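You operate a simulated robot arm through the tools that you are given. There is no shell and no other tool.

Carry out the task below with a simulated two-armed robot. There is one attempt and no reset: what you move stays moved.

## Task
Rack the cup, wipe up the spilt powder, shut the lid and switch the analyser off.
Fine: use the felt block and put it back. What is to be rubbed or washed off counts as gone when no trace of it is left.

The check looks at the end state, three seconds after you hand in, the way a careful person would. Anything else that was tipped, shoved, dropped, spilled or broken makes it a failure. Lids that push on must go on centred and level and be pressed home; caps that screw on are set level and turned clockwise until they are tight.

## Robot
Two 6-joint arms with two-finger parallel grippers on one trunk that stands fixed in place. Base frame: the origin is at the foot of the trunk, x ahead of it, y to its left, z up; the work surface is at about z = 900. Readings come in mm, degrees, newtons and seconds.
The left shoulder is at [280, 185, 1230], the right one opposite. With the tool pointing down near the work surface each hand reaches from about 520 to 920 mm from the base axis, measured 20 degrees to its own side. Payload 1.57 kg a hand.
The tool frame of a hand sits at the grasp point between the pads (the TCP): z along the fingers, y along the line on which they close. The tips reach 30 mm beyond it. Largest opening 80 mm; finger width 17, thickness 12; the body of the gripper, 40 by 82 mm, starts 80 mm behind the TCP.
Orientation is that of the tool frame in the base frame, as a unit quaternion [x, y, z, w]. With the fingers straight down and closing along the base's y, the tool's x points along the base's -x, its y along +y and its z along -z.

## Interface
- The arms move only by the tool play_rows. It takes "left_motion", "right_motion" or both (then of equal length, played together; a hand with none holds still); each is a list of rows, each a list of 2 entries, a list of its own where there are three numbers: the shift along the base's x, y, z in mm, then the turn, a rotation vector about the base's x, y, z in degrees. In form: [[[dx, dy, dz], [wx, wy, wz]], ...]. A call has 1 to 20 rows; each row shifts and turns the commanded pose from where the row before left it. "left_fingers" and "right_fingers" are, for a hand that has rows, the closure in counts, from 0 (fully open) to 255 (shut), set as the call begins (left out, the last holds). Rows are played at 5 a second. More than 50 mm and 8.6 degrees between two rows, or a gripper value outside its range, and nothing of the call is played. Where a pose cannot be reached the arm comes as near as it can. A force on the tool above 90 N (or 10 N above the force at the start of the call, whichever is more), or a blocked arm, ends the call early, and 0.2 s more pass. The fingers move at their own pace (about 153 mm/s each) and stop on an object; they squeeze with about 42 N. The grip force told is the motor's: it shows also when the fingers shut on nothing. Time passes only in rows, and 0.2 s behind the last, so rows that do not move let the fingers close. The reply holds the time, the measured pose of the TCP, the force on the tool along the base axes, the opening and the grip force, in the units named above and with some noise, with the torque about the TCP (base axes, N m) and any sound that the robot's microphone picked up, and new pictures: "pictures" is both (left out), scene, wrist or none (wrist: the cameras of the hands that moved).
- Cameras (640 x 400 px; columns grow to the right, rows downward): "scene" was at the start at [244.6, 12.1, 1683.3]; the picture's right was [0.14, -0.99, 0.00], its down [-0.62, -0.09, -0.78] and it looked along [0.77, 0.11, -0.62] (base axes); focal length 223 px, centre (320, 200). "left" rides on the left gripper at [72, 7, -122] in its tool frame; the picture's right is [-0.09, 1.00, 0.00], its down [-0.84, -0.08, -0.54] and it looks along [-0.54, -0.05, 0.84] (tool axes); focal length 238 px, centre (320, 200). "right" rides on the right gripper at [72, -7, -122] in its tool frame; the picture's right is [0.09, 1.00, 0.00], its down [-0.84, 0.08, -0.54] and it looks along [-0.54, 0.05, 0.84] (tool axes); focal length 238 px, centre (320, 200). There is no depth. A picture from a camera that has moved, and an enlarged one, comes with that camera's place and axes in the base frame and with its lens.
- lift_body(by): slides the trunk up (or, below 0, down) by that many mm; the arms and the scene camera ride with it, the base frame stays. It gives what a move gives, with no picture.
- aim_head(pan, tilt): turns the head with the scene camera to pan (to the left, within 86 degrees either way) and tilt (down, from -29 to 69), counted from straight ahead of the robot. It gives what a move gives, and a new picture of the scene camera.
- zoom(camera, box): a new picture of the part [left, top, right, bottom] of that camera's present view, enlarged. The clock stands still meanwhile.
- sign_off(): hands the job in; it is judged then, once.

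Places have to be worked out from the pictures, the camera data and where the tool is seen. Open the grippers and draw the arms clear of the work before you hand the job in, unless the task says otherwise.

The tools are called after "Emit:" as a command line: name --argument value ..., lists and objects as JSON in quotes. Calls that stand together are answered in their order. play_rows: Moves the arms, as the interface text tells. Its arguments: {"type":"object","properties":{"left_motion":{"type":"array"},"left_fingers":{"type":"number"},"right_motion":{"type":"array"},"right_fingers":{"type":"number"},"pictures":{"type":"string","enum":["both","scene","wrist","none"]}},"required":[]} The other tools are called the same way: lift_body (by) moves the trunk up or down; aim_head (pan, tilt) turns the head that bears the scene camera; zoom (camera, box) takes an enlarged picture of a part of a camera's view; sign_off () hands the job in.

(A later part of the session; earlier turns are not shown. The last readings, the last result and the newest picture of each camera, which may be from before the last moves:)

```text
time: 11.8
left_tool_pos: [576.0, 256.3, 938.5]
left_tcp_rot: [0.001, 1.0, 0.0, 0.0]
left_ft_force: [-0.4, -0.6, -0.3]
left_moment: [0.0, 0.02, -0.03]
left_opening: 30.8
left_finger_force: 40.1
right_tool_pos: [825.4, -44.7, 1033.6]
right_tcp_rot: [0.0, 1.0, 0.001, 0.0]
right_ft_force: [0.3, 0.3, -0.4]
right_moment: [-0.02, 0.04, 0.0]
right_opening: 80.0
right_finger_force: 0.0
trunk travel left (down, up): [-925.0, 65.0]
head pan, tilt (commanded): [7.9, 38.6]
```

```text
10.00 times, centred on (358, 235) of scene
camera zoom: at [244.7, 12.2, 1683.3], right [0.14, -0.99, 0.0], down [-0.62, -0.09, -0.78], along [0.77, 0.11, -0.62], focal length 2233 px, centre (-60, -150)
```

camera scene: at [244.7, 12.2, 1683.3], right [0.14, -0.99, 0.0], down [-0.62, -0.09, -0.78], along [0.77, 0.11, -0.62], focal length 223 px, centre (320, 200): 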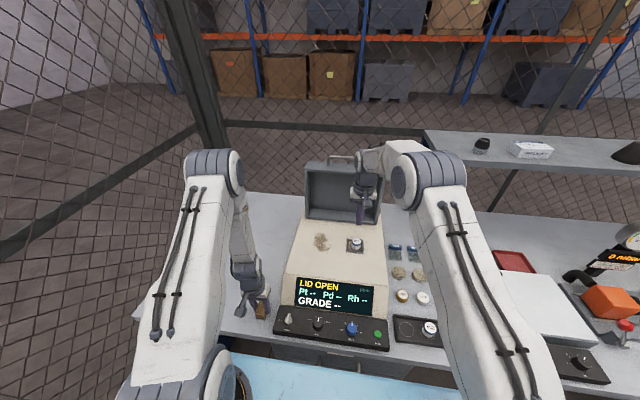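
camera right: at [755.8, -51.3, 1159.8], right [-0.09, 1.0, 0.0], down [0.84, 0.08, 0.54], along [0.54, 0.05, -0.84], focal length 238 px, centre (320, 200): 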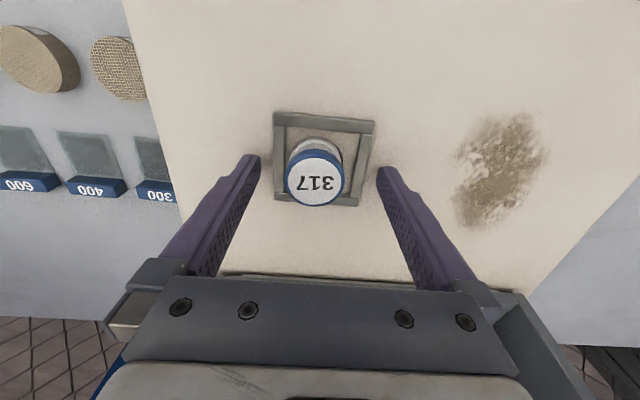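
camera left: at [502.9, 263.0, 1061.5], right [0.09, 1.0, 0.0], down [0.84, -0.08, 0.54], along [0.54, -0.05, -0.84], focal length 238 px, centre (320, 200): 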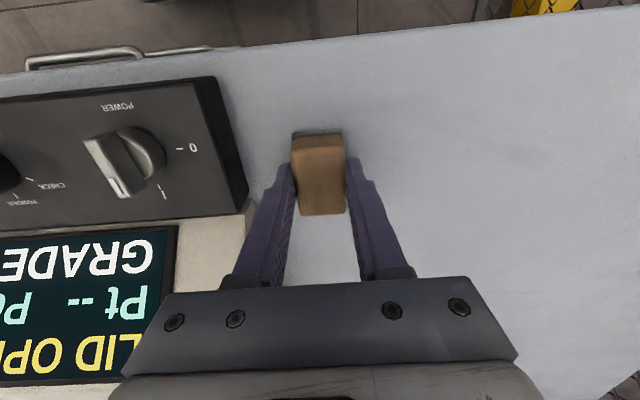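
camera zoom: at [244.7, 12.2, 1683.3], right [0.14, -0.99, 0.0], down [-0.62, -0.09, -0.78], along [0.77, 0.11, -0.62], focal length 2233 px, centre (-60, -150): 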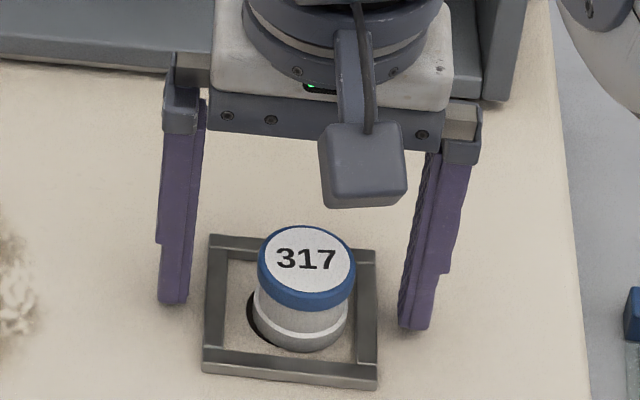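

Still no contact. The scene view suggests the tips are about 7 mm above the surface, so I'll continue in small steps.

Emit:
play_rows --right_motion '[[[0, 0, -2.5], [0, 0, 0]], [[0, 0, 0], [0, 0, 0]]]' --pictures "none"

Emit:
play_rows --right_motion '[[[0, 0, -2], [0, 0, 0]], [[0, 0, 0], [0, 0, 0]]]' --pictures "none"

Emit:
zoom --camera "scene" --box '[330, 215, 386, 255]'

Emit:
zoom --camera "right" --box '[220, 90, 420, 230]'

```text
time: 12.4
left_tool_pos: [573.6, 256.1, 937.7]
left_tcp_rot: [0.0, 1.0, 0.0, 0.0]
left_ft_force: [0.1, -0.2, 0.6]
left_moment: [0.0, 0.01, 0.02]
left_opening: 30.8
left_finger_force: 40.2
right_tool_pos: [826.9, -46.0, 1031.1]
right_tcp_rot: [-0.001, 1.0, 0.001, 0.0]
right_ft_force: [-0.5, -0.7, 0.4]
right_moment: [0.03, 0.01, 0.01]
right_opening: 80.0
right_finger_force: 0.0
trunk travel left (down, up): [-925.0, 65.0]
head pan, tilt (commanded): [7.9, 38.6]
```

```text
time: 13.0
left_tool_pos: [575.9, 255.7, 939.8]
left_tcp_rot: [0.0, 1.0, -0.001, 0.0]
left_ft_force: [-0.2, -0.1, 0.0]
left_moment: [0.02, -0.02, 0.07]
left_opening: 30.7
left_finger_force: 40.2
right_tool_pos: [825.8, -45.0, 1029.8]
right_tcp_rot: [0.0, 1.0, 0.0, 0.0]
right_ft_force: [-1.5, -1.6, 5.0]
right_moment: [-0.01, 0.1, 0.03]
right_opening: 79.4
right_finger_force: 0.1
trunk travel left (down, up): [-925.0, 65.0]
head pan, tilt (commanded): [7.9, 38.6]
```

```text
10.00 times, centred on (358, 235) of scene
camera zoom: at [244.3, 12.1, 1683.5], right [0.14, -0.99, 0.0], down [-0.62, -0.09, -0.78], along [0.77, 0.11, -0.62], focal length 2233 px, centre (-60, -150)
```

zoom: 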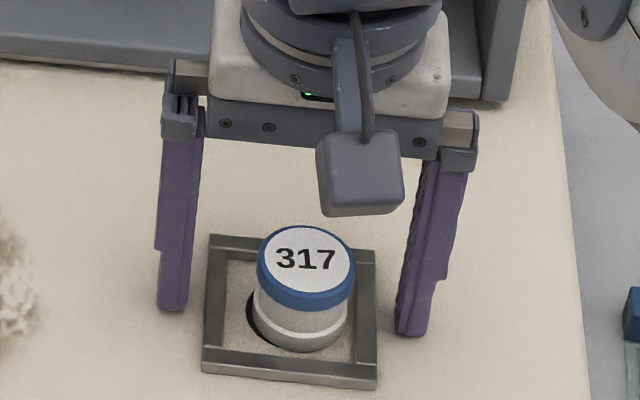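

```text
2.86 times, centred on (320, 160) of right
camera zoom: at [755.2, -51.7, 1151.3], right [-0.09, 1.0, 0.0], down [0.84, 0.08, 0.54], along [0.54, 0.05, -0.84], focal length 681 px, centre (320, 314)
```

zoom: 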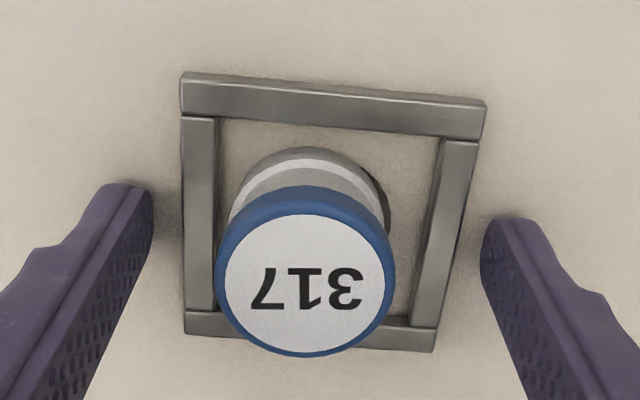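

The tips touched at TCP z 1029.8 with a 5 N upward force, so the analyser top is at z = 1000 and the frame top near 1005. The cup is at (825, -48.3). I'll rise until the tips are at about 1008, centre on the cup, and grip much lower this time.

Emit:
play_rows --right_motion '[[[0, 0, 8.5], [0, 0, 0]], [[-0.5, -3.3, 0], [0, 0, 0]], [[0, 0, 0], [0, 0, 0]]]' --pictures "none"

Emit:
play_rows --right_motion '[[[0, 0, 0], [0, 0, 0]], [[0, 0, 0], [0, 0, 0]], [[0, 0, 0], [0, 0, 0]], [[0, 0, 0], [0, 0, 0]]]' --right_fingers 255 --pictures "wrist"

Emit:
zoom --camera "right" --box '[220, 90, 420, 230]'

Emit:
zoom --camera "scene" --box '[330, 215, 386, 255]'

```text
time: 13.8
left_tool_pos: [574.8, 257.5, 938.6]
left_tcp_rot: [0.0, 1.0, 0.0, 0.0]
left_ft_force: [-0.2, -0.4, 0.6]
left_moment: [0.0, 0.01, 0.0]
left_opening: 30.5
left_finger_force: 39.8
right_tool_pos: [825.9, -49.1, 1037.5]
right_tcp_rot: [-0.001, 1.0, 0.0, 0.0]
right_ft_force: [-0.6, 0.4, 0.0]
right_moment: [-0.01, -0.01, -0.02]
right_opening: 80.0
right_finger_force: 0.0
trunk travel left (down, up): [-925.0, 65.0]
head pan, tilt (commanded): [7.9, 38.6]
```

```text
time: 14.8
left_tool_pos: [577.1, 255.3, 938.9]
left_tcp_rot: [0.0, 1.0, 0.0, -0.001]
left_ft_force: [-0.7, 0.4, -0.3]
left_moment: [-0.03, 0.0, -0.02]
left_opening: 30.5
left_finger_force: 39.8
right_tool_pos: [826.0, -47.6, 1037.4]
right_tcp_rot: [0.0, 1.0, 0.0, 0.0]
right_ft_force: [0.1, 0.8, 0.3]
right_moment: [0.0, 0.01, -0.01]
right_opening: 33.5
right_finger_force: 41.7
trunk travel left (down, up): [-925.0, 65.0]
head pan, tilt (commanded): [7.9, 38.6]
camera right: at [754.9, -55.2, 1158.7], right [-0.09, 1.0, 0.0], down [0.84, 0.08, 0.54], along [0.54, 0.05, -0.84], focal length 238 px, centre (320, 200)
```

right: 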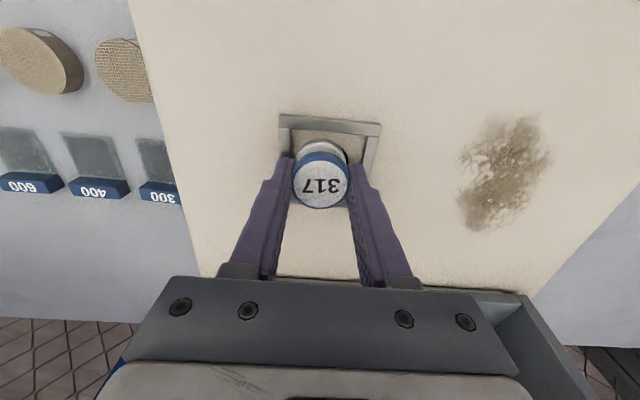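

```text
2.86 times, centred on (320, 160) of right
camera zoom: at [754.9, -55.2, 1158.7], right [-0.09, 1.0, 0.0], down [0.84, 0.08, 0.54], along [0.54, 0.05, -0.84], focal length 681 px, centre (320, 314)
```

zoom: 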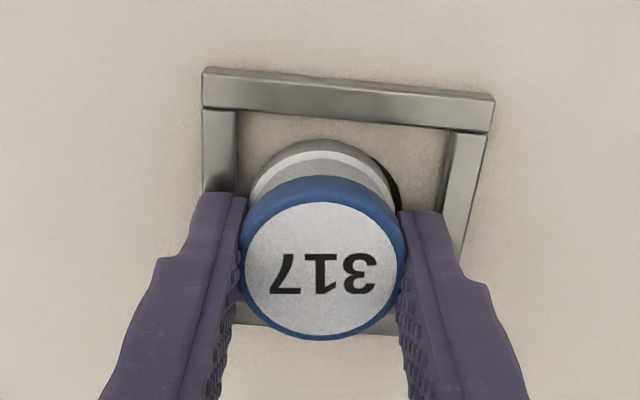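

```text
10.00 times, centred on (358, 235) of scene
camera zoom: at [244.7, 12.2, 1683.3], right [0.14, -0.99, 0.0], down [-0.62, -0.09, -0.78], along [0.77, 0.11, -0.62], focal length 2233 px, centre (-60, -150)
```

zoom: 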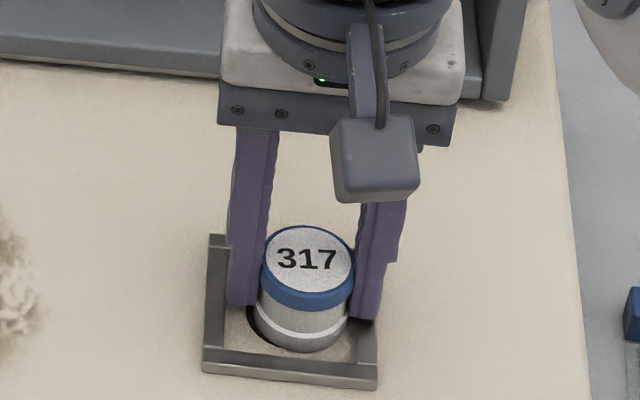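

The grip is lower now and reads 33.5 mm at 41.7 N. I'll lift slowly by about 8 mm and check the opening.

Emit:
play_rows --right_motion '[[[0, 0, 1], [0, 0, 0]], [[0, 0, 1], [0, 0, 0]], [[0, 0, 1.5], [0, 0, 0]], [[0, 0, 1.5], [0, 0, 0]], [[0, 0, 1.5], [0, 0, 0]], [[0, 0, 1.5], [0, 0, 0]]]' --pictures "wrist"

Emit:
zoom --camera "right" --box '[220, 90, 420, 230]'

Emit:
zoom --camera "scene" --box '[330, 215, 386, 255]'

```text
time: 16.2
left_tool_pos: [575.1, 256.4, 938.0]
left_tcp_rot: [0.0, 1.0, 0.0, 0.0]
left_ft_force: [-0.3, -0.1, 0.2]
left_moment: [-0.01, 0.03, 0.02]
left_opening: 30.7
left_finger_force: 39.6
right_tool_pos: [825.8, -48.2, 1044.5]
right_tcp_rot: [0.0, 1.0, 0.0, 0.0]
right_ft_force: [0.4, -0.1, -1.0]
right_moment: [-0.02, 0.03, -0.02]
right_opening: 34.0
right_finger_force: 41.7
trunk travel left (down, up): [-925.0, 65.0]
head pan, tilt (commanded): [7.9, 38.6]
camera right: at [755.2, -55.5, 1166.4], right [-0.09, 1.0, 0.0], down [0.84, 0.08, 0.54], along [0.54, 0.05, -0.84], focal length 238 px, centre (320, 200)
```

right: 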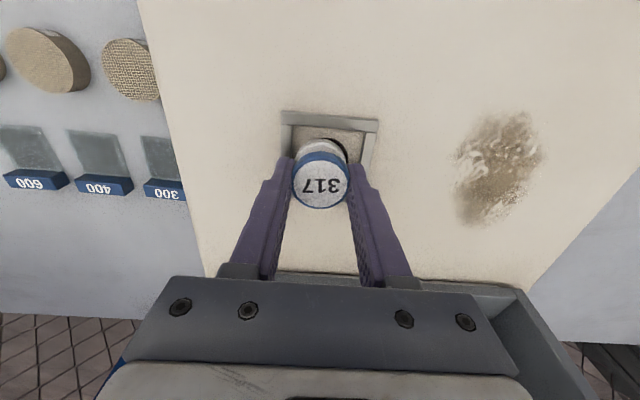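

```text
2.86 times, centred on (320, 160) of right
camera zoom: at [755.2, -55.5, 1166.4], right [-0.09, 1.0, 0.0], down [0.84, 0.08, 0.54], along [0.54, 0.05, -0.84], focal length 681 px, centre (320, 314)
```

zoom: 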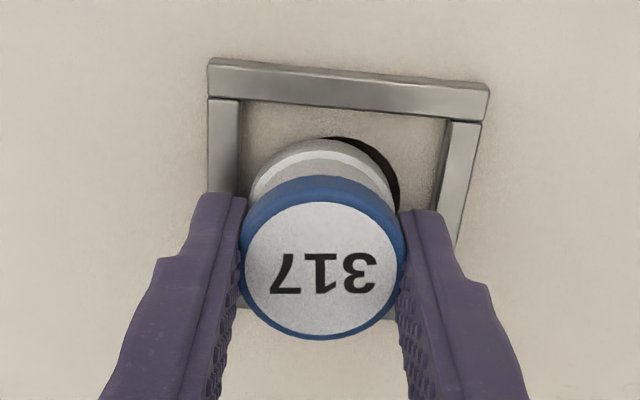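

```text
10.00 times, centred on (358, 235) of scene
camera zoom: at [244.7, 12.2, 1683.3], right [0.14, -0.99, 0.0], down [-0.62, -0.09, -0.78], along [0.77, 0.11, -0.62], focal length 2233 px, centre (-60, -150)
```

zoom: 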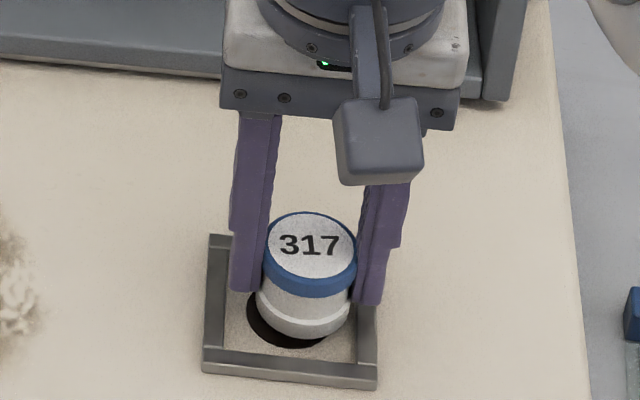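

The cup is off the window and moving with the gripper, opening steady at 34.0 mm. I'll continue lifting gently.

Emit:
play_rows --right_motion '[[[0, 0, 2.5], [0, 0, 0]], [[0, 0, 3], [0, 0, 0]], [[0, 0, 4], [0, 0, 0]], [[0, 0, 5], [0, 0, 0]], [[0, 0, 6], [0, 0, 0]], [[0, 0, 6], [0, 0, 0]], [[0, 0, 6], [0, 0, 0]], [[0, 0, 6], [0, 0, 0]], [[0, 0, 6], [0, 0, 0]], [[0, 0, 5], [0, 0, 0]], [[0, 0, 3], [0, 0, 0]]]' --pictures "wrist"

Emit:
zoom --camera "right" --box '[220, 90, 420, 230]'

Emit:
zoom --camera "scene" --box '[330, 195, 400, 255]'

```text
time: 18.6
left_tool_pos: [575.7, 256.3, 938.5]
left_tcp_rot: [0.0, 1.0, 0.0, 0.0]
left_ft_force: [-1.4, -0.5, 0.2]
left_moment: [-0.02, 0.0, -0.01]
left_opening: 30.6
left_finger_force: 39.4
right_tool_pos: [825.8, -48.2, 1097.7]
right_tcp_rot: [0.0, 1.0, 0.0, 0.0]
right_ft_force: [0.2, 0.4, -0.1]
right_moment: [0.0, 0.0, -0.01]
right_opening: 34.5
right_finger_force: 41.9
trunk travel left (down, up): [-925.0, 65.0]
head pan, tilt (commanded): [7.9, 38.6]
camera right: at [755.2, -55.3, 1218.7], right [-0.09, 1.0, 0.0], down [0.84, 0.08, 0.54], along [0.54, 0.05, -0.84], focal length 238 px, centre (320, 200)
```

right: 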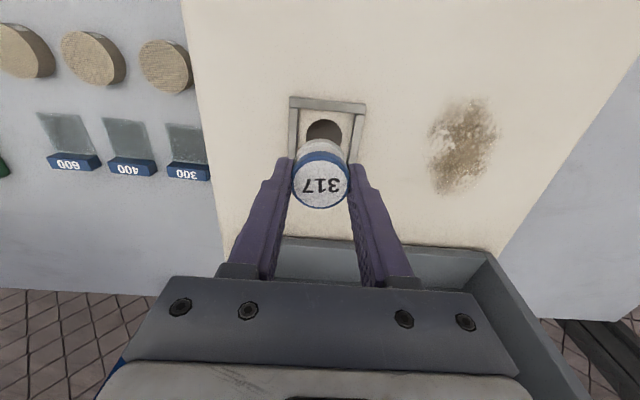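

```text
2.86 times, centred on (320, 160) of right
camera zoom: at [755.2, -55.3, 1218.7], right [-0.09, 1.0, 0.0], down [0.84, 0.08, 0.54], along [0.54, 0.05, -0.84], focal length 681 px, centre (320, 314)
```

zoom: 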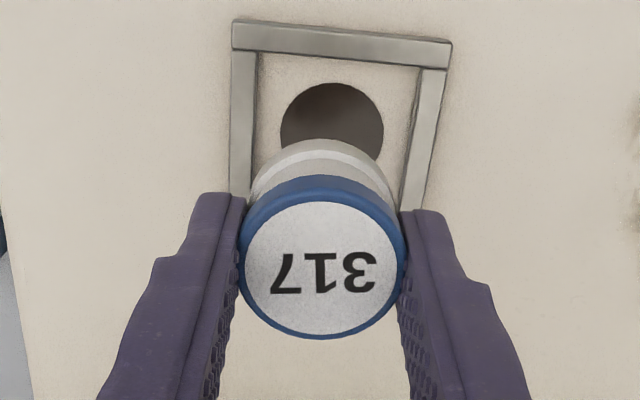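

```text
6.67 times, centred on (365, 225) of scene
camera zoom: at [244.7, 12.2, 1683.3], right [0.14, -0.99, 0.0], down [-0.62, -0.09, -0.78], along [0.77, 0.11, -0.62], focal length 1488 px, centre (20, 33)
```

zoom: 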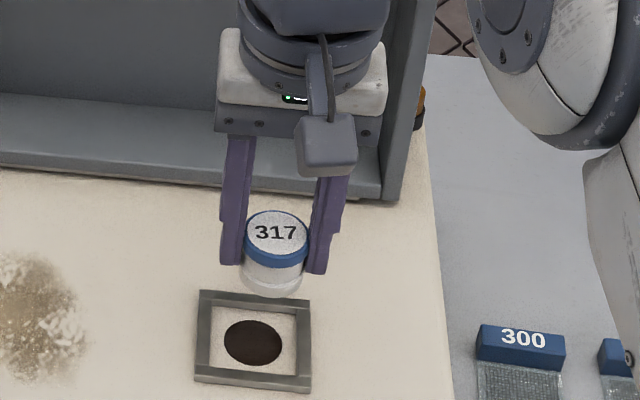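

The cup is held steady and level, with its bottom well above the frame. Next I'll carry it smoothly over to the rack's empty first slot, estimated at (581, -223).

Emit:
play_rows --right_motion '[[[-8, -6, 0], [0, 0, 0]], [[-8, -6, 0], [0, 0, 0]], [[-21, -15.6, 0], [0, 0, 0]], [[-21, -15.6, 0], [0, 0, 0]], [[-21, -15.6, 0], [0, 0, 0]], [[-21, -15.6, 0], [0, 0, 0]], [[-21, -15.6, 0], [0, 0, 0]], [[-21, -15.6, 0], [0, 0, 0]], [[-21, -15.6, 0], [0, 0, 0]], [[-21, -15.6, 0], [0, 0, 0]], [[-21, -15.6, 0], [0, 0, 0]], [[-21, -15.6, 0], [0, 0, 0]], [[-9, -6, 0], [0, 0, 0]]]' --pictures "both"

Emit:
zoom --camera "right" --box '[180, 40, 400, 210]'

Emit:
zoom --camera "scene" --box '[380, 280, 500, 360]'

```text
time: 21.4
left_tool_pos: [575.1, 255.7, 938.4]
left_tcp_rot: [0.0, 1.0, 0.0, -0.001]
left_ft_force: [0.1, -0.5, -0.1]
left_moment: [0.0, 0.01, -0.02]
left_opening: 31.0
left_finger_force: 39.7
right_tool_pos: [591.4, -222.9, 1097.6]
right_tcp_rot: [0.0, 1.0, -0.001, 0.0]
right_ft_force: [-0.6, -0.2, -0.9]
right_moment: [0.05, 0.02, -0.02]
right_opening: 34.2
right_finger_force: 41.7
trunk travel left (down, up): [-925.0, 65.0]
head pan, tilt (commanded): [7.9, 38.6]
camera scene: at [244.7, 12.0, 1683.3], right [0.14, -0.99, 0.0], down [-0.62, -0.09, -0.78], along [0.77, 0.11, -0.62], focal length 223 px, centre (320, 200)
camera right: at [520.6, -230.6, 1218.8], right [-0.09, 1.0, 0.0], down [0.84, 0.08, 0.54], along [0.54, 0.05, -0.84], focal length 238 px, centre (320, 200)
```

scene: 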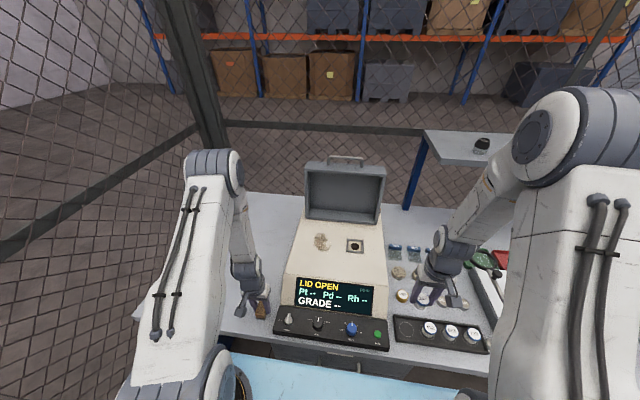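
right: 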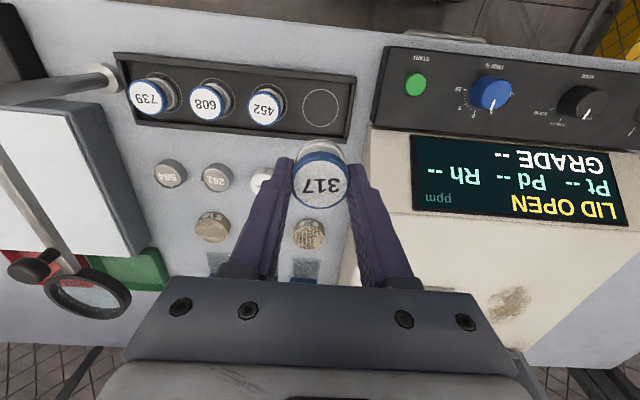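

```text
2.35 times, centred on (290, 125) of right
camera zoom: at [520.6, -230.6, 1218.8], right [-0.09, 1.0, 0.0], down [0.84, 0.08, 0.54], along [0.54, 0.05, -0.84], focal length 561 px, centre (391, 376)
```

zoom: 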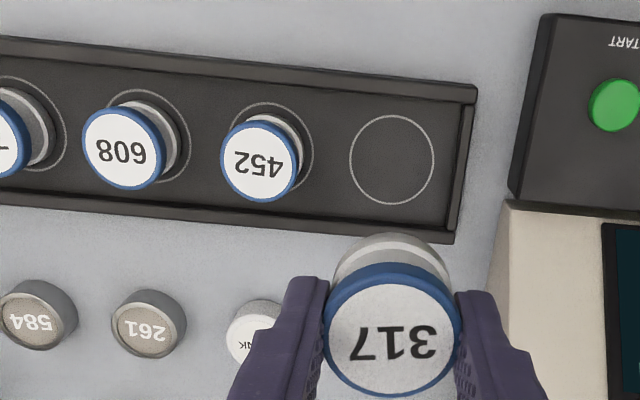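

```text
5.00 times, centred on (440, 320) of scene
camera zoom: at [244.7, 12.0, 1683.3], right [0.14, -0.99, 0.0], down [-0.62, -0.09, -0.78], along [0.77, 0.11, -0.62], focal length 1116 px, centre (-280, -400)
```

zoom: 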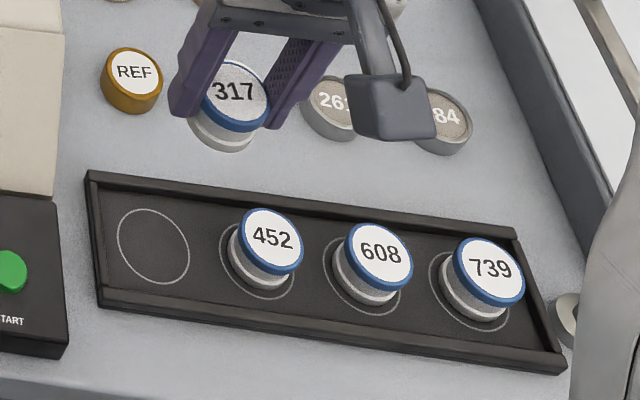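

The empty circle triangulates to (585, -224), and the cup bottom hangs about 37.5 mm below the TCP. I'll move above the slot and lower to about 20 mm clearance to check alignment.

Emit:
play_rows --right_motion '[[[-3, -0.7, 0], [0, 0, 0]], [[-2.7, -0.6, -12], [0, 0, 0]], [[0, 0, -22], [0, 0, 0]], [[0, 0, -24], [0, 0, 0]], [[0, 0, -24], [0, 0, 0]], [[0, 0, -22], [0, 0, 0]], [[0, 0, -15], [0, 0, 0]], [[0, 0, -10], [0, 0, 0]]]' --pictures "both"

Emit:
zoom --camera "right" --box '[220, 90, 420, 230]'

Emit:
zoom --camera "scene" --box '[380, 290, 460, 350]'

```text
time: 23.2
left_tool_pos: [575.2, 254.7, 938.8]
left_tcp_rot: [0.0, 1.0, 0.0, 0.0]
left_ft_force: [0.0, 0.3, 0.0]
left_moment: [-0.03, 0.0, -0.04]
left_opening: 30.7
left_finger_force: 39.7
right_tool_pos: [587.0, -222.6, 969.7]
right_tcp_rot: [0.001, 1.0, 0.0, -0.001]
right_ft_force: [1.1, -0.1, -0.1]
right_moment: [0.01, 0.01, 0.01]
right_opening: 34.5
right_finger_force: 42.0
trunk travel left (down, up): [-925.0, 65.0]
head pan, tilt (commanded): [7.9, 38.6]
camera scene: at [244.7, 12.1, 1683.3], right [0.14, -0.99, 0.0], down [-0.62, -0.09, -0.78], along [0.77, 0.11, -0.62], focal length 223 px, centre (320, 200)
camera right: at [515.1, -230.3, 1090.7], right [-0.09, 1.0, 0.0], down [0.84, 0.08, 0.54], along [0.54, 0.05, -0.84], focal length 238 px, centre (320, 200)
```

scene: 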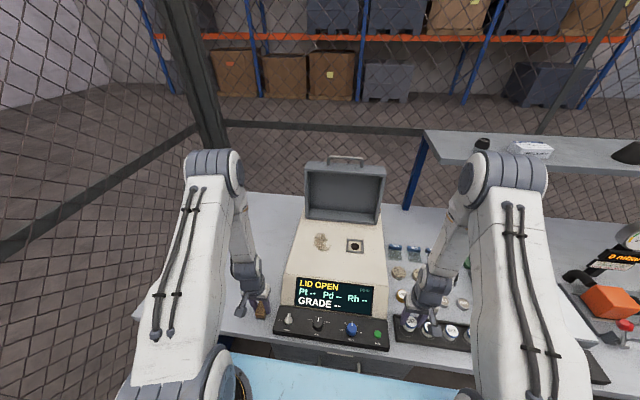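
right: 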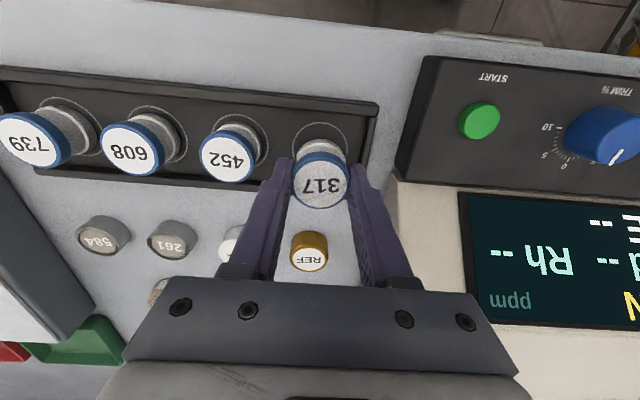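

```text
2.86 times, centred on (320, 160) of right
camera zoom: at [515.1, -230.3, 1090.7], right [-0.09, 1.0, 0.0], down [0.84, 0.08, 0.54], along [0.54, 0.05, -0.84], focal length 681 px, centre (320, 314)
```

zoom: 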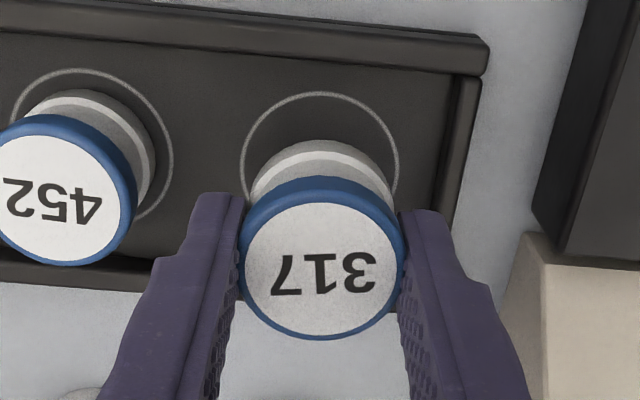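

```text
6.67 times, centred on (420, 320) of scene
camera zoom: at [244.7, 12.1, 1683.3], right [0.14, -0.99, 0.0], down [-0.62, -0.09, -0.78], along [0.77, 0.11, -0.62], focal length 1488 px, centre (-347, -600)
```

zoom: 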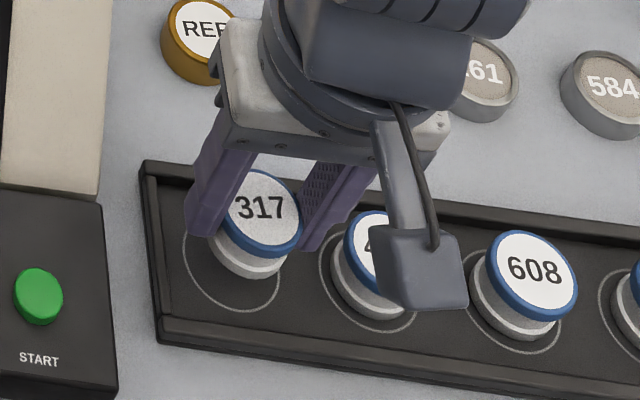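

The cup is centred over the empty circle at about (587, -223). I'll lower it in small steps and watch the force for touchdown on the rack floor.

Emit:
play_rows --right_motion '[[[0, 0, -6], [0, 0, 0]], [[0, 0, -6], [0, 0, 0]], [[0, 0, -4], [0, 0, 0]], [[0, 0, 0], [0, 0, 0]]]' --pictures "none"

Emit:
play_rows --right_motion '[[[0, 0, -3], [0, 0, 0]], [[0, 0, 0], [0, 0, 0]]]' --pictures "none"

Emit:
play_rows --right_motion '[[[0, 0, -2.5], [0, 0, 0]], [[0, 0, 0], [0, 0, 0]]]' --pictures "wrist"

Emit:
zoom --camera "scene" --box '[380, 290, 460, 350]'

```text
time: 24.2
left_tool_pos: [575.3, 255.9, 939.6]
left_tcp_rot: [0.001, 1.0, -0.001, 0.0]
left_ft_force: [-0.5, -0.3, -0.1]
left_moment: [0.02, 0.0, -0.03]
left_opening: 31.0
left_finger_force: 40.0
right_tool_pos: [586.4, -222.8, 952.7]
right_tcp_rot: [0.0, 1.0, 0.001, 0.0]
right_ft_force: [-0.2, 0.5, 0.1]
right_moment: [-0.01, -0.01, 0.0]
right_opening: 34.4
right_finger_force: 42.2
trunk travel left (down, up): [-925.0, 65.0]
head pan, tilt (commanded): [7.9, 38.6]
```

```text
time: 24.8
left_tool_pos: [575.0, 257.2, 938.9]
left_tcp_rot: [0.0, 1.0, 0.0, 0.0]
left_ft_force: [-0.5, 0.3, -0.1]
left_moment: [0.01, -0.03, -0.02]
left_opening: 30.6
left_finger_force: 40.2
right_tool_pos: [586.8, -224.2, 949.1]
right_tcp_rot: [0.0, 1.0, 0.0, 0.0]
right_ft_force: [0.4, 0.1, -0.5]
right_moment: [0.01, 0.02, 0.0]
right_opening: 34.5
right_finger_force: 42.1
trunk travel left (down, up): [-925.0, 65.0]
head pan, tilt (commanded): [7.9, 38.6]
```

```text
time: 25.4
left_tool_pos: [575.9, 255.8, 938.6]
left_tcp_rot: [0.0, 1.0, -0.001, 0.001]
left_ft_force: [-0.2, 0.5, -0.5]
left_moment: [0.04, 0.03, 0.01]
left_opening: 30.8
left_finger_force: 39.7
right_tool_pos: [584.8, -223.6, 946.7]
right_tcp_rot: [0.0, 1.0, 0.001, 0.0]
right_ft_force: [0.7, 0.0, -0.5]
right_moment: [0.0, 0.01, -0.02]
right_opening: 34.5
right_finger_force: 41.8
trunk travel left (down, up): [-925.0, 65.0]
head pan, tilt (commanded): [7.9, 38.6]
camera right: at [515.0, -230.6, 1068.7], right [-0.09, 1.0, 0.0], down [0.84, 0.08, 0.54], along [0.54, 0.05, -0.84], focal length 238 px, centre (320, 200)
```

right: 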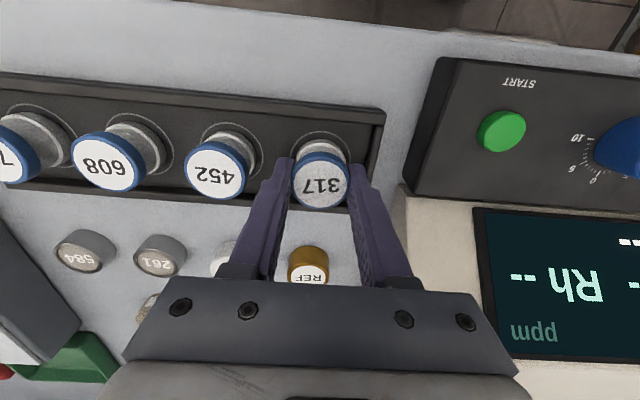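

```text
6.67 times, centred on (420, 320) of scene
camera zoom: at [244.8, 12.1, 1683.3], right [0.14, -0.99, 0.0], down [-0.62, -0.09, -0.78], along [0.77, 0.11, -0.62], focal length 1488 px, centre (-347, -600)
```

zoom: 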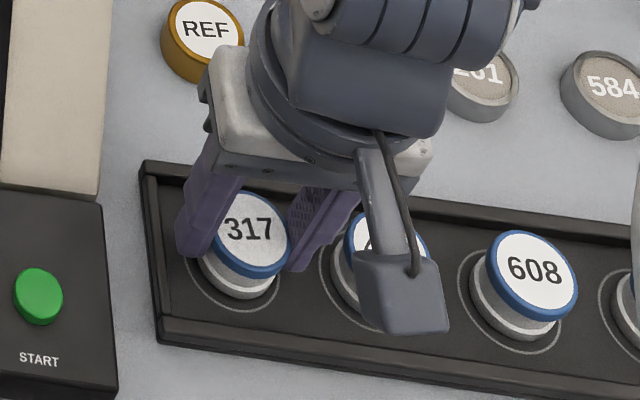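

No touchdown yet; the cup bottom is near z 909 and a little toward the front of the circle. I'll nudge 1.5 mm back and keep stepping down.

Emit:
play_rows --right_motion '[[[1.5, 0, 0], [0, 0, 0]], [[0, 0, -2], [0, 0, 0]], [[0, 0, 0], [0, 0, 0]]]' --pictures "none"

Emit:
play_rows --right_motion '[[[0, 0, -1.5], [0, 0, 0]], [[0, 0, 0], [0, 0, 0]]]' --pictures "none"

Emit:
play_rows --right_motion '[[[0, 0, -1.5], [0, 0, 0]], [[0, 0, 0], [0, 0, 0]]]' --pictures "none"

```text
time: 26.2
left_tool_pos: [573.9, 255.8, 938.0]
left_tcp_rot: [-0.001, 1.0, 0.001, 0.0]
left_ft_force: [-0.3, 0.1, 0.0]
left_moment: [0.02, 0.01, -0.01]
left_opening: 30.7
left_finger_force: 39.7
right_tool_pos: [586.8, -224.6, 944.9]
right_tcp_rot: [0.0, 1.0, 0.0, 0.0]
right_ft_force: [0.8, 0.3, -0.2]
right_moment: [0.03, -0.03, -0.03]
right_opening: 34.4
right_finger_force: 41.5
trunk travel left (down, up): [-925.0, 65.0]
head pan, tilt (commanded): [7.9, 38.6]
```

```text
time: 26.8
left_tool_pos: [574.3, 255.8, 938.7]
left_tcp_rot: [0.0, 1.0, 0.0, 0.0]
left_ft_force: [0.4, -1.0, -0.7]
left_moment: [0.0, -0.01, -0.01]
left_opening: 30.7
left_finger_force: 39.9
right_tool_pos: [587.3, -223.3, 944.6]
right_tcp_rot: [-0.001, 1.0, 0.001, 0.0]
right_ft_force: [0.4, -0.1, 0.8]
right_moment: [-0.01, 0.02, 0.0]
right_opening: 34.5
right_finger_force: 41.5
trunk travel left (down, up): [-925.0, 65.0]
head pan, tilt (commanded): [7.9, 38.6]
```

```text
time: 27.4
left_tool_pos: [574.0, 256.0, 940.0]
left_tcp_rot: [0.0, 1.0, 0.0, 0.0]
left_ft_force: [0.0, -0.4, 0.1]
left_moment: [0.0, -0.01, -0.02]
left_opening: 30.7
left_finger_force: 39.8
right_tool_pos: [586.9, -224.7, 944.4]
right_tcp_rot: [-0.001, 1.0, -0.001, 0.0]
right_ft_force: [-1.1, -1.0, 24.3]
right_moment: [-0.01, 0.13, -0.02]
right_opening: 34.3
right_finger_force: 41.5
trunk travel left (down, up): [-925.0, 65.0]
head pan, tilt (commanded): [7.9, 38.6]
```

Touchdown: 24 N upward with the cup bottom at about z 907. I'll ease off the preload and then open the fingers only a little, so they clear the rack rim.

Emit:
play_rows --right_motion '[[[0, 0, 1.3], [0, 0, 0]], [[0, 0, 0], [0, 0, 0]]]' --pictures "none"

Emit:
play_rows --right_motion '[[[0, 0, 0], [0, 0, 0]], [[0, 0, 0], [0, 0, 0]], [[0, 0, 0], [0, 0, 0]]]' --right_fingers 115 --pictures "wrist"

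Emit:
zoom --camera "right" --box '[220, 90, 420, 230]'

```text
time: 28.0
left_tool_pos: [575.8, 256.6, 938.8]
left_tcp_rot: [0.0, 1.0, 0.0, 0.0]
left_ft_force: [0.0, 0.6, -0.3]
left_moment: [-0.05, 0.01, -0.02]
left_opening: 30.6
left_finger_force: 39.4
right_tool_pos: [586.9, -224.9, 943.3]
right_tcp_rot: [0.0, 1.0, 0.0, 0.001]
right_ft_force: [3.2, 0.0, 11.1]
right_moment: [0.02, -0.03, 0.0]
right_opening: 34.3
right_finger_force: 42.0
trunk travel left (down, up): [-925.0, 65.0]
head pan, tilt (commanded): [7.9, 38.6]
```

```text
time: 28.8
left_tool_pos: [574.4, 254.6, 938.1]
left_tcp_rot: [0.0, 1.0, 0.001, 0.0]
left_ft_force: [0.0, -0.1, 0.1]
left_moment: [0.03, -0.04, 0.0]
left_opening: 30.7
left_finger_force: 40.2
right_tool_pos: [586.7, -224.8, 942.9]
right_tcp_rot: [0.0, 1.0, 0.0, 0.0]
right_ft_force: [0.6, -0.2, 0.1]
right_moment: [0.02, -0.02, 0.01]
right_opening: 44.2
right_finger_force: 0.1
trunk travel left (down, up): [-925.0, 65.0]
head pan, tilt (commanded): [7.9, 38.6]
camera right: at [516.3, -231.2, 1064.9], right [-0.09, 1.0, 0.0], down [0.84, 0.08, 0.54], along [0.54, 0.05, -0.84], focal length 238 px, centre (320, 200)
```

right: 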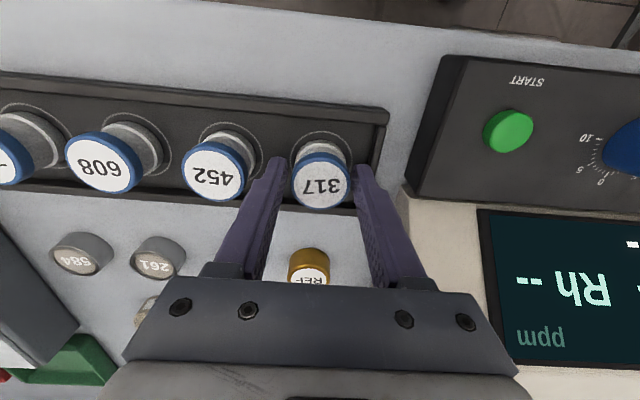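

```text
2.86 times, centred on (320, 160) of right
camera zoom: at [516.3, -231.2, 1064.9], right [-0.09, 1.0, 0.0], down [0.84, 0.08, 0.54], along [0.54, 0.05, -0.84], focal length 681 px, centre (320, 314)
```

zoom: 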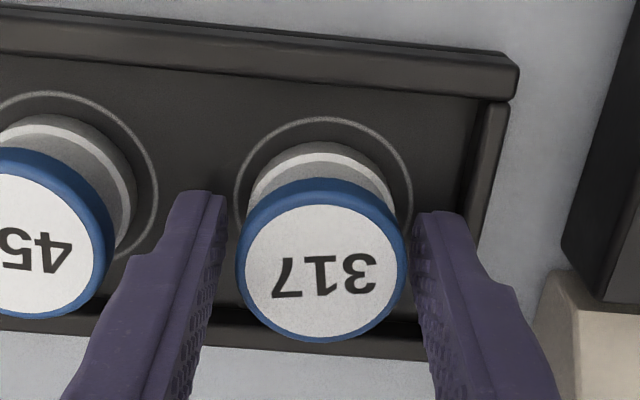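

The cup stands inside the circle with both fingers clear of it. I'll raise the right hand straight up and check that the cup stays in place.

Emit:
play_rows --right_motion '[[[0, 0, 6], [0, 0, 0]], [[0, 0, 10], [0, 0, 0]], [[0, 0, 15], [0, 0, 0]], [[0, 0, 25], [0, 0, 0]], [[0, 0, 40], [0, 0, 0]], [[0, 0, 40], [0, 0, 0]]]' --pictures "both"

Emit:
zoom --camera "right" --box '[180, 40, 400, 210]'

Emit:
zoom --camera "scene" --box '[380, 280, 500, 360]'

```text
time: 30.2
left_tool_pos: [576.0, 256.4, 938.6]
left_tcp_rot: [0.0, 1.0, 0.0, 0.0]
left_ft_force: [1.2, 0.2, 0.6]
left_moment: [0.0, 0.02, 0.03]
left_opening: 30.9
left_finger_force: 39.8
right_tool_pos: [586.6, -224.4, 1080.7]
right_tcp_rot: [-0.001, 1.0, 0.0, 0.0]
right_ft_force: [0.8, -0.1, -0.1]
right_moment: [-0.02, 0.02, 0.0]
right_opening: 43.8
right_finger_force: 0.1
trunk travel left (down, up): [-925.0, 65.0]
head pan, tilt (commanded): [7.9, 38.6]
camera scene: at [244.6, 12.2, 1683.3], right [0.14, -0.99, 0.0], down [-0.62, -0.09, -0.78], along [0.77, 0.11, -0.62], focal length 223 px, centre (320, 200)
camera right: at [515.7, -231.2, 1201.3], right [-0.09, 1.0, 0.0], down [0.84, 0.08, 0.54], along [0.54, 0.05, -0.84], focal length 238 px, centre (320, 200)
```

scene: 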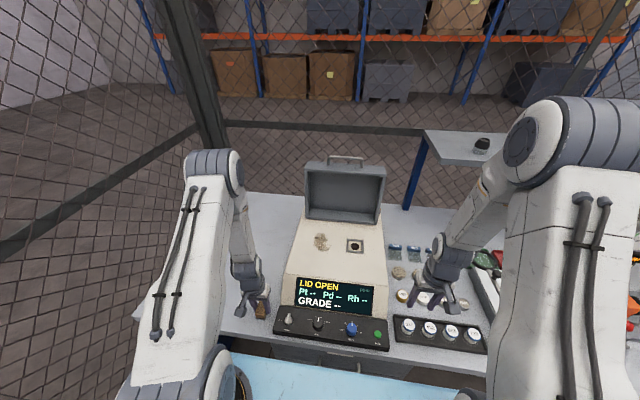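
right: 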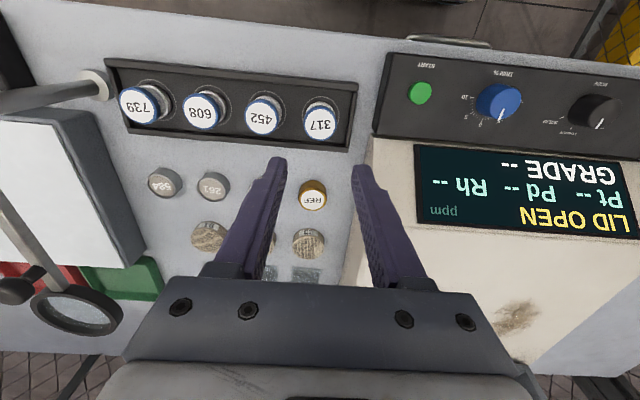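

```text
2.35 times, centred on (290, 125) of right
camera zoom: at [515.7, -231.2, 1201.3], right [-0.09, 1.0, 0.0], down [0.84, 0.08, 0.54], along [0.54, 0.05, -0.84], focal length 561 px, centre (391, 376)
```

zoom: 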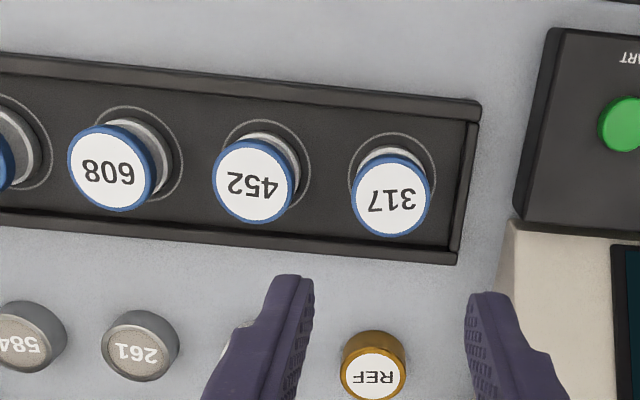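

```text
5.00 times, centred on (440, 320) of scene
camera zoom: at [244.6, 12.2, 1683.3], right [0.14, -0.99, 0.0], down [-0.62, -0.09, -0.78], along [0.77, 0.11, -0.62], focal length 1116 px, centre (-280, -400)
```

zoom: 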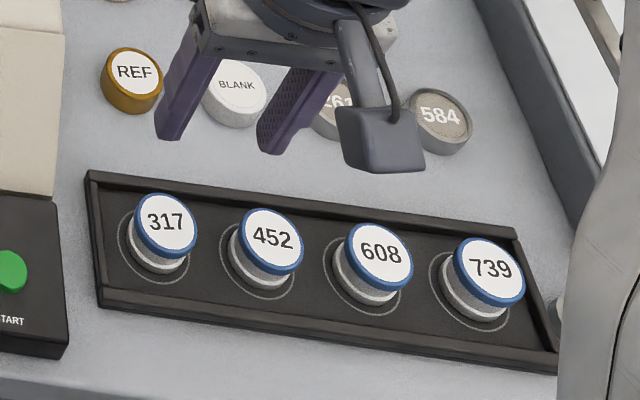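

Cup 317 now stands in the first slot just like its neighbours. The left hand lifts the felt block straight up while the right hand rises clear.

Emit:
play_rows --left_motion '[[[0, 0, 3], [0, 0, 0]], [[0, 0, 5], [0, 0, 0]], [[0, 0, 10], [0, 0, 0]], [[0, 0, 20], [0, 0, 0]], [[0, 0, 30], [0, 0, 0]], [[0, 0, 30], [0, 0, 0]], [[0, 0, 30], [0, 0, 0]], [[0, 0, 22], [0, 0, 0]]]' --right_motion '[[[0, 0, 12], [0, 0, 0]], [[0, 0, 12], [0, 0, 0]], [[0, 0, 12], [0, 0, 0]], [[0, 0, 12], [0, 0, 0]], [[0, 0, 12], [0, 0, 0]], [[0, 0, 12], [0, 0, 0]], [[0, 0, 12], [0, 0, 0]], [[0, 0, 12], [0, 0, 0]]]' --pictures "both"

Emit:
zoom --camera "left" --box '[220, 60, 420, 220]'

```text
time: 32.0
left_tool_pos: [574.7, 256.3, 1088.6]
left_tcp_rot: [0.001, 1.0, 0.0, -0.001]
left_ft_force: [0.4, 0.2, -0.8]
left_moment: [0.0, 0.0, 0.03]
left_opening: 30.5
left_finger_force: 39.6
right_tool_pos: [587.4, -224.3, 1176.0]
right_tcp_rot: [0.001, 1.0, 0.0, 0.0]
right_ft_force: [-0.6, -0.5, -0.5]
right_moment: [-0.01, 0.01, 0.0]
right_opening: 44.0
right_finger_force: 0.2
trunk travel left (down, up): [-925.0, 65.0]
head pan, tilt (commanded): [7.9, 38.6]
camera scene: at [244.6, 12.1, 1683.3], right [0.14, -0.99, 0.0], down [-0.62, -0.09, -0.78], along [0.77, 0.11, -0.62], focal length 223 px, centre (320, 200)
camera right: at [516.8, -230.8, 1297.8], right [-0.09, 1.0, 0.0], down [0.84, 0.08, 0.54], along [0.54, 0.05, -0.84], focal length 238 px, centre (320, 200)
camera left: at [503.4, 263.4, 1211.3], right [0.09, 1.0, 0.0], down [0.84, -0.08, 0.54], along [0.54, -0.05, -0.84], focal length 238 px, centre (320, 200)
```

scene: 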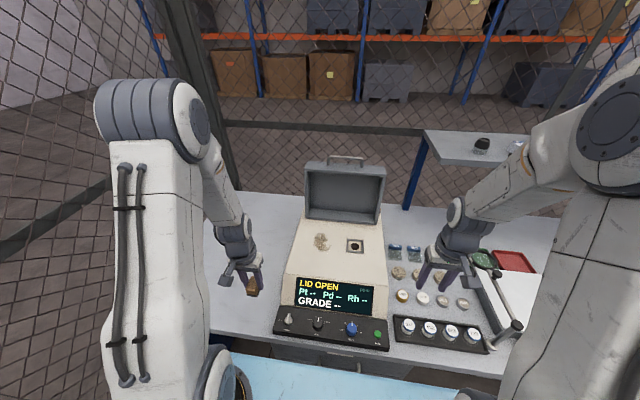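
right: 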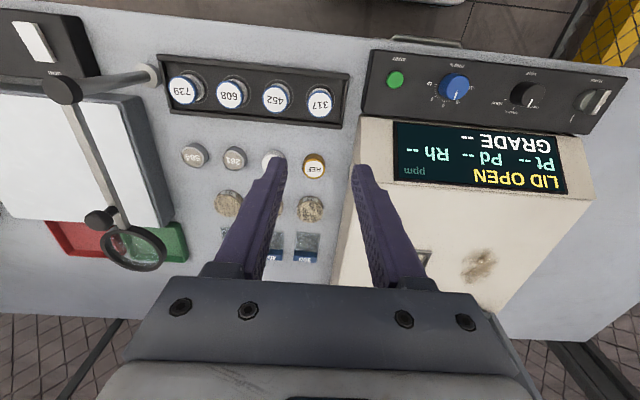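
left: 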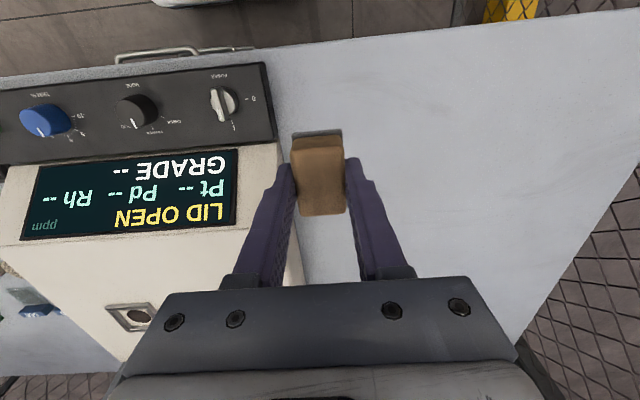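

```text
2.50 times, centred on (320, 140) of left
camera zoom: at [503.4, 263.4, 1211.3], right [0.09, 1.0, 0.0], down [0.84, -0.08, 0.54], along [0.54, -0.05, -0.84], focal length 596 px, centre (320, 350)
```

zoom: 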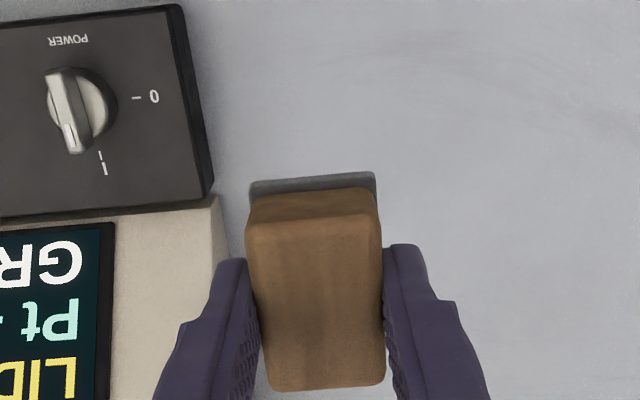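

The block is held firmly with its grey felt face down. I'll carry it over the analyser top to the near-right corner of the powder patch.

Emit:
play_rows --left_motion '[[[12, -12, 0], [0, 0, 0]], [[24, -26, 0], [0, 0, 0]], [[24, -26, 0], [0, 0, 0]], [[24, -26, -2], [0, 0, 0]], [[24, -26, -2], [0, 0, 0]], [[24, -26, -3], [0, 0, 0]], [[24, -26, -3], [0, 0, 0]], [[24, -26, -4], [0, 0, 0]], [[15, -12, -4], [0, 0, 0]]]' --pictures "both"

Emit:
zoom --camera "scene" --box '[280, 190, 400, 270]'

```text
time: 34.0
left_tool_pos: [771.9, 50.6, 1071.4]
left_tcp_rot: [-0.001, 1.0, 0.0, 0.0]
left_ft_force: [0.4, 0.5, 0.2]
left_moment: [-0.01, -0.02, -0.04]
left_opening: 30.8
left_finger_force: 39.6
right_tool_pos: [587.2, -222.8, 1176.2]
right_tcp_rot: [0.0, 1.0, 0.0, 0.0]
right_ft_force: [0.1, 0.4, 0.5]
right_moment: [0.01, 0.04, -0.01]
right_opening: 43.9
right_finger_force: 0.0
trunk travel left (down, up): [-925.0, 65.0]
head pan, tilt (commanded): [7.9, 38.6]
camera scene: at [244.7, 12.0, 1683.3], right [0.14, -0.99, 0.0], down [-0.62, -0.09, -0.78], along [0.77, 0.11, -0.62], focal length 223 px, centre (320, 200)
camera left: at [700.6, 57.2, 1194.5], right [0.09, 1.0, 0.0], down [0.84, -0.08, 0.54], along [0.54, -0.05, -0.84], focal length 238 px, centre (320, 200)
```

scene: 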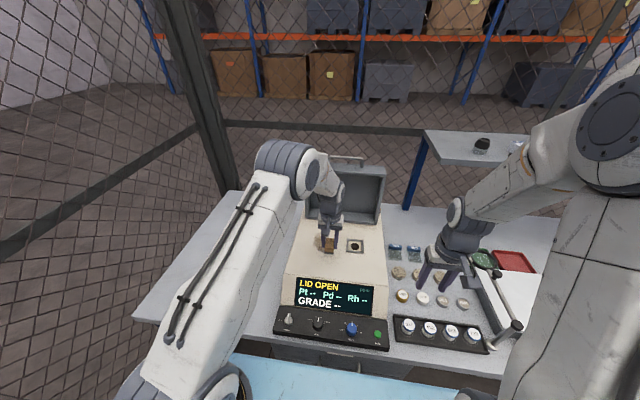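
left: 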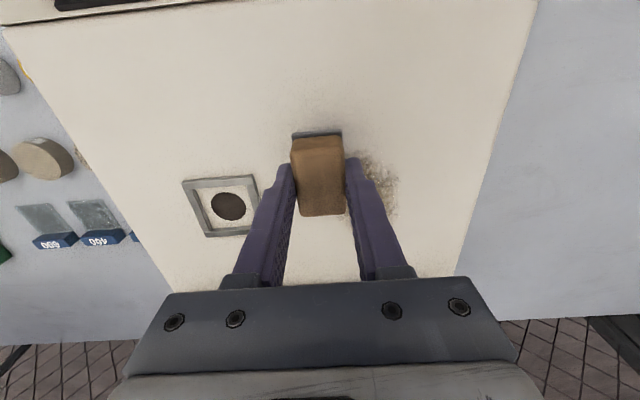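

```text
5.00 times, centred on (340, 230) of scene
camera zoom: at [244.7, 12.0, 1683.3], right [0.14, -0.99, 0.0], down [-0.62, -0.09, -0.78], along [0.77, 0.11, -0.62], focal length 1116 px, centre (220, 50)
```

zoom: 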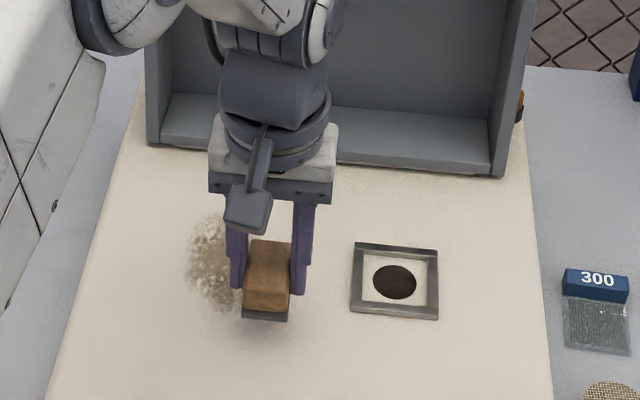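

The block is at the patch's near-right corner, 33 mm above the surface. I'll lower it and feel for light contact.

Emit:
play_rows --left_motion '[[[0, 0, -14], [0, 0, 0]], [[0, 0, -14], [0, 0, 0]], [[0, 0, 0], [0, 0, 0]]]' --pictures "none"

Emit:
play_rows --left_motion '[[[0, 0, -2.5], [0, 0, 0]], [[0, 0, 0], [0, 0, 0]]]' --pictures "none"

Emit:
play_rows --left_motion '[[[0, 0, -1.5], [0, 0, 0]], [[0, 0, 0], [0, 0, 0]]]' --pictures "none"

```text
time: 34.8
left_tool_pos: [771.6, 50.6, 1043.6]
left_tcp_rot: [0.0, 1.0, 0.0, 0.0]
left_ft_force: [0.5, -0.2, -0.7]
left_moment: [-0.02, 0.01, 0.01]
left_opening: 30.8
left_finger_force: 39.7
right_tool_pos: [588.5, -224.2, 1175.6]
right_tcp_rot: [0.001, 1.0, 0.0, 0.0]
right_ft_force: [-0.4, 0.5, -1.2]
right_moment: [0.01, -0.03, 0.04]
right_opening: 44.1
right_finger_force: 0.0
trunk travel left (down, up): [-925.0, 65.0]
head pan, tilt (commanded): [7.9, 38.6]
```

```text
time: 35.4
left_tool_pos: [771.9, 51.4, 1040.7]
left_tcp_rot: [0.0, 1.0, 0.0, 0.0]
left_ft_force: [0.4, -0.3, 0.0]
left_moment: [0.01, 0.0, -0.03]
left_opening: 30.7
left_finger_force: 40.1
right_tool_pos: [586.9, -223.7, 1175.8]
right_tcp_rot: [0.0, 1.0, 0.0, 0.0]
right_ft_force: [0.1, -0.4, -0.5]
right_moment: [0.0, 0.03, -0.01]
right_opening: 44.0
right_finger_force: 0.0
trunk travel left (down, up): [-925.0, 65.0]
head pan, tilt (commanded): [7.9, 38.6]
```

```text
time: 36.0
left_tool_pos: [771.3, 50.5, 1038.6]
left_tcp_rot: [0.0, 1.0, 0.0, 0.0]
left_ft_force: [-0.6, -0.6, -0.5]
left_moment: [-0.05, 0.0, 0.01]
left_opening: 30.6
left_finger_force: 39.4
right_tool_pos: [587.4, -224.3, 1177.8]
right_tcp_rot: [0.0, 1.0, 0.0, 0.0]
right_ft_force: [0.2, 0.4, -0.4]
right_moment: [0.0, 0.03, 0.0]
right_opening: 44.2
right_finger_force: 0.0
trunk travel left (down, up): [-925.0, 65.0]
head pan, tilt (commanded): [7.9, 38.6]
```

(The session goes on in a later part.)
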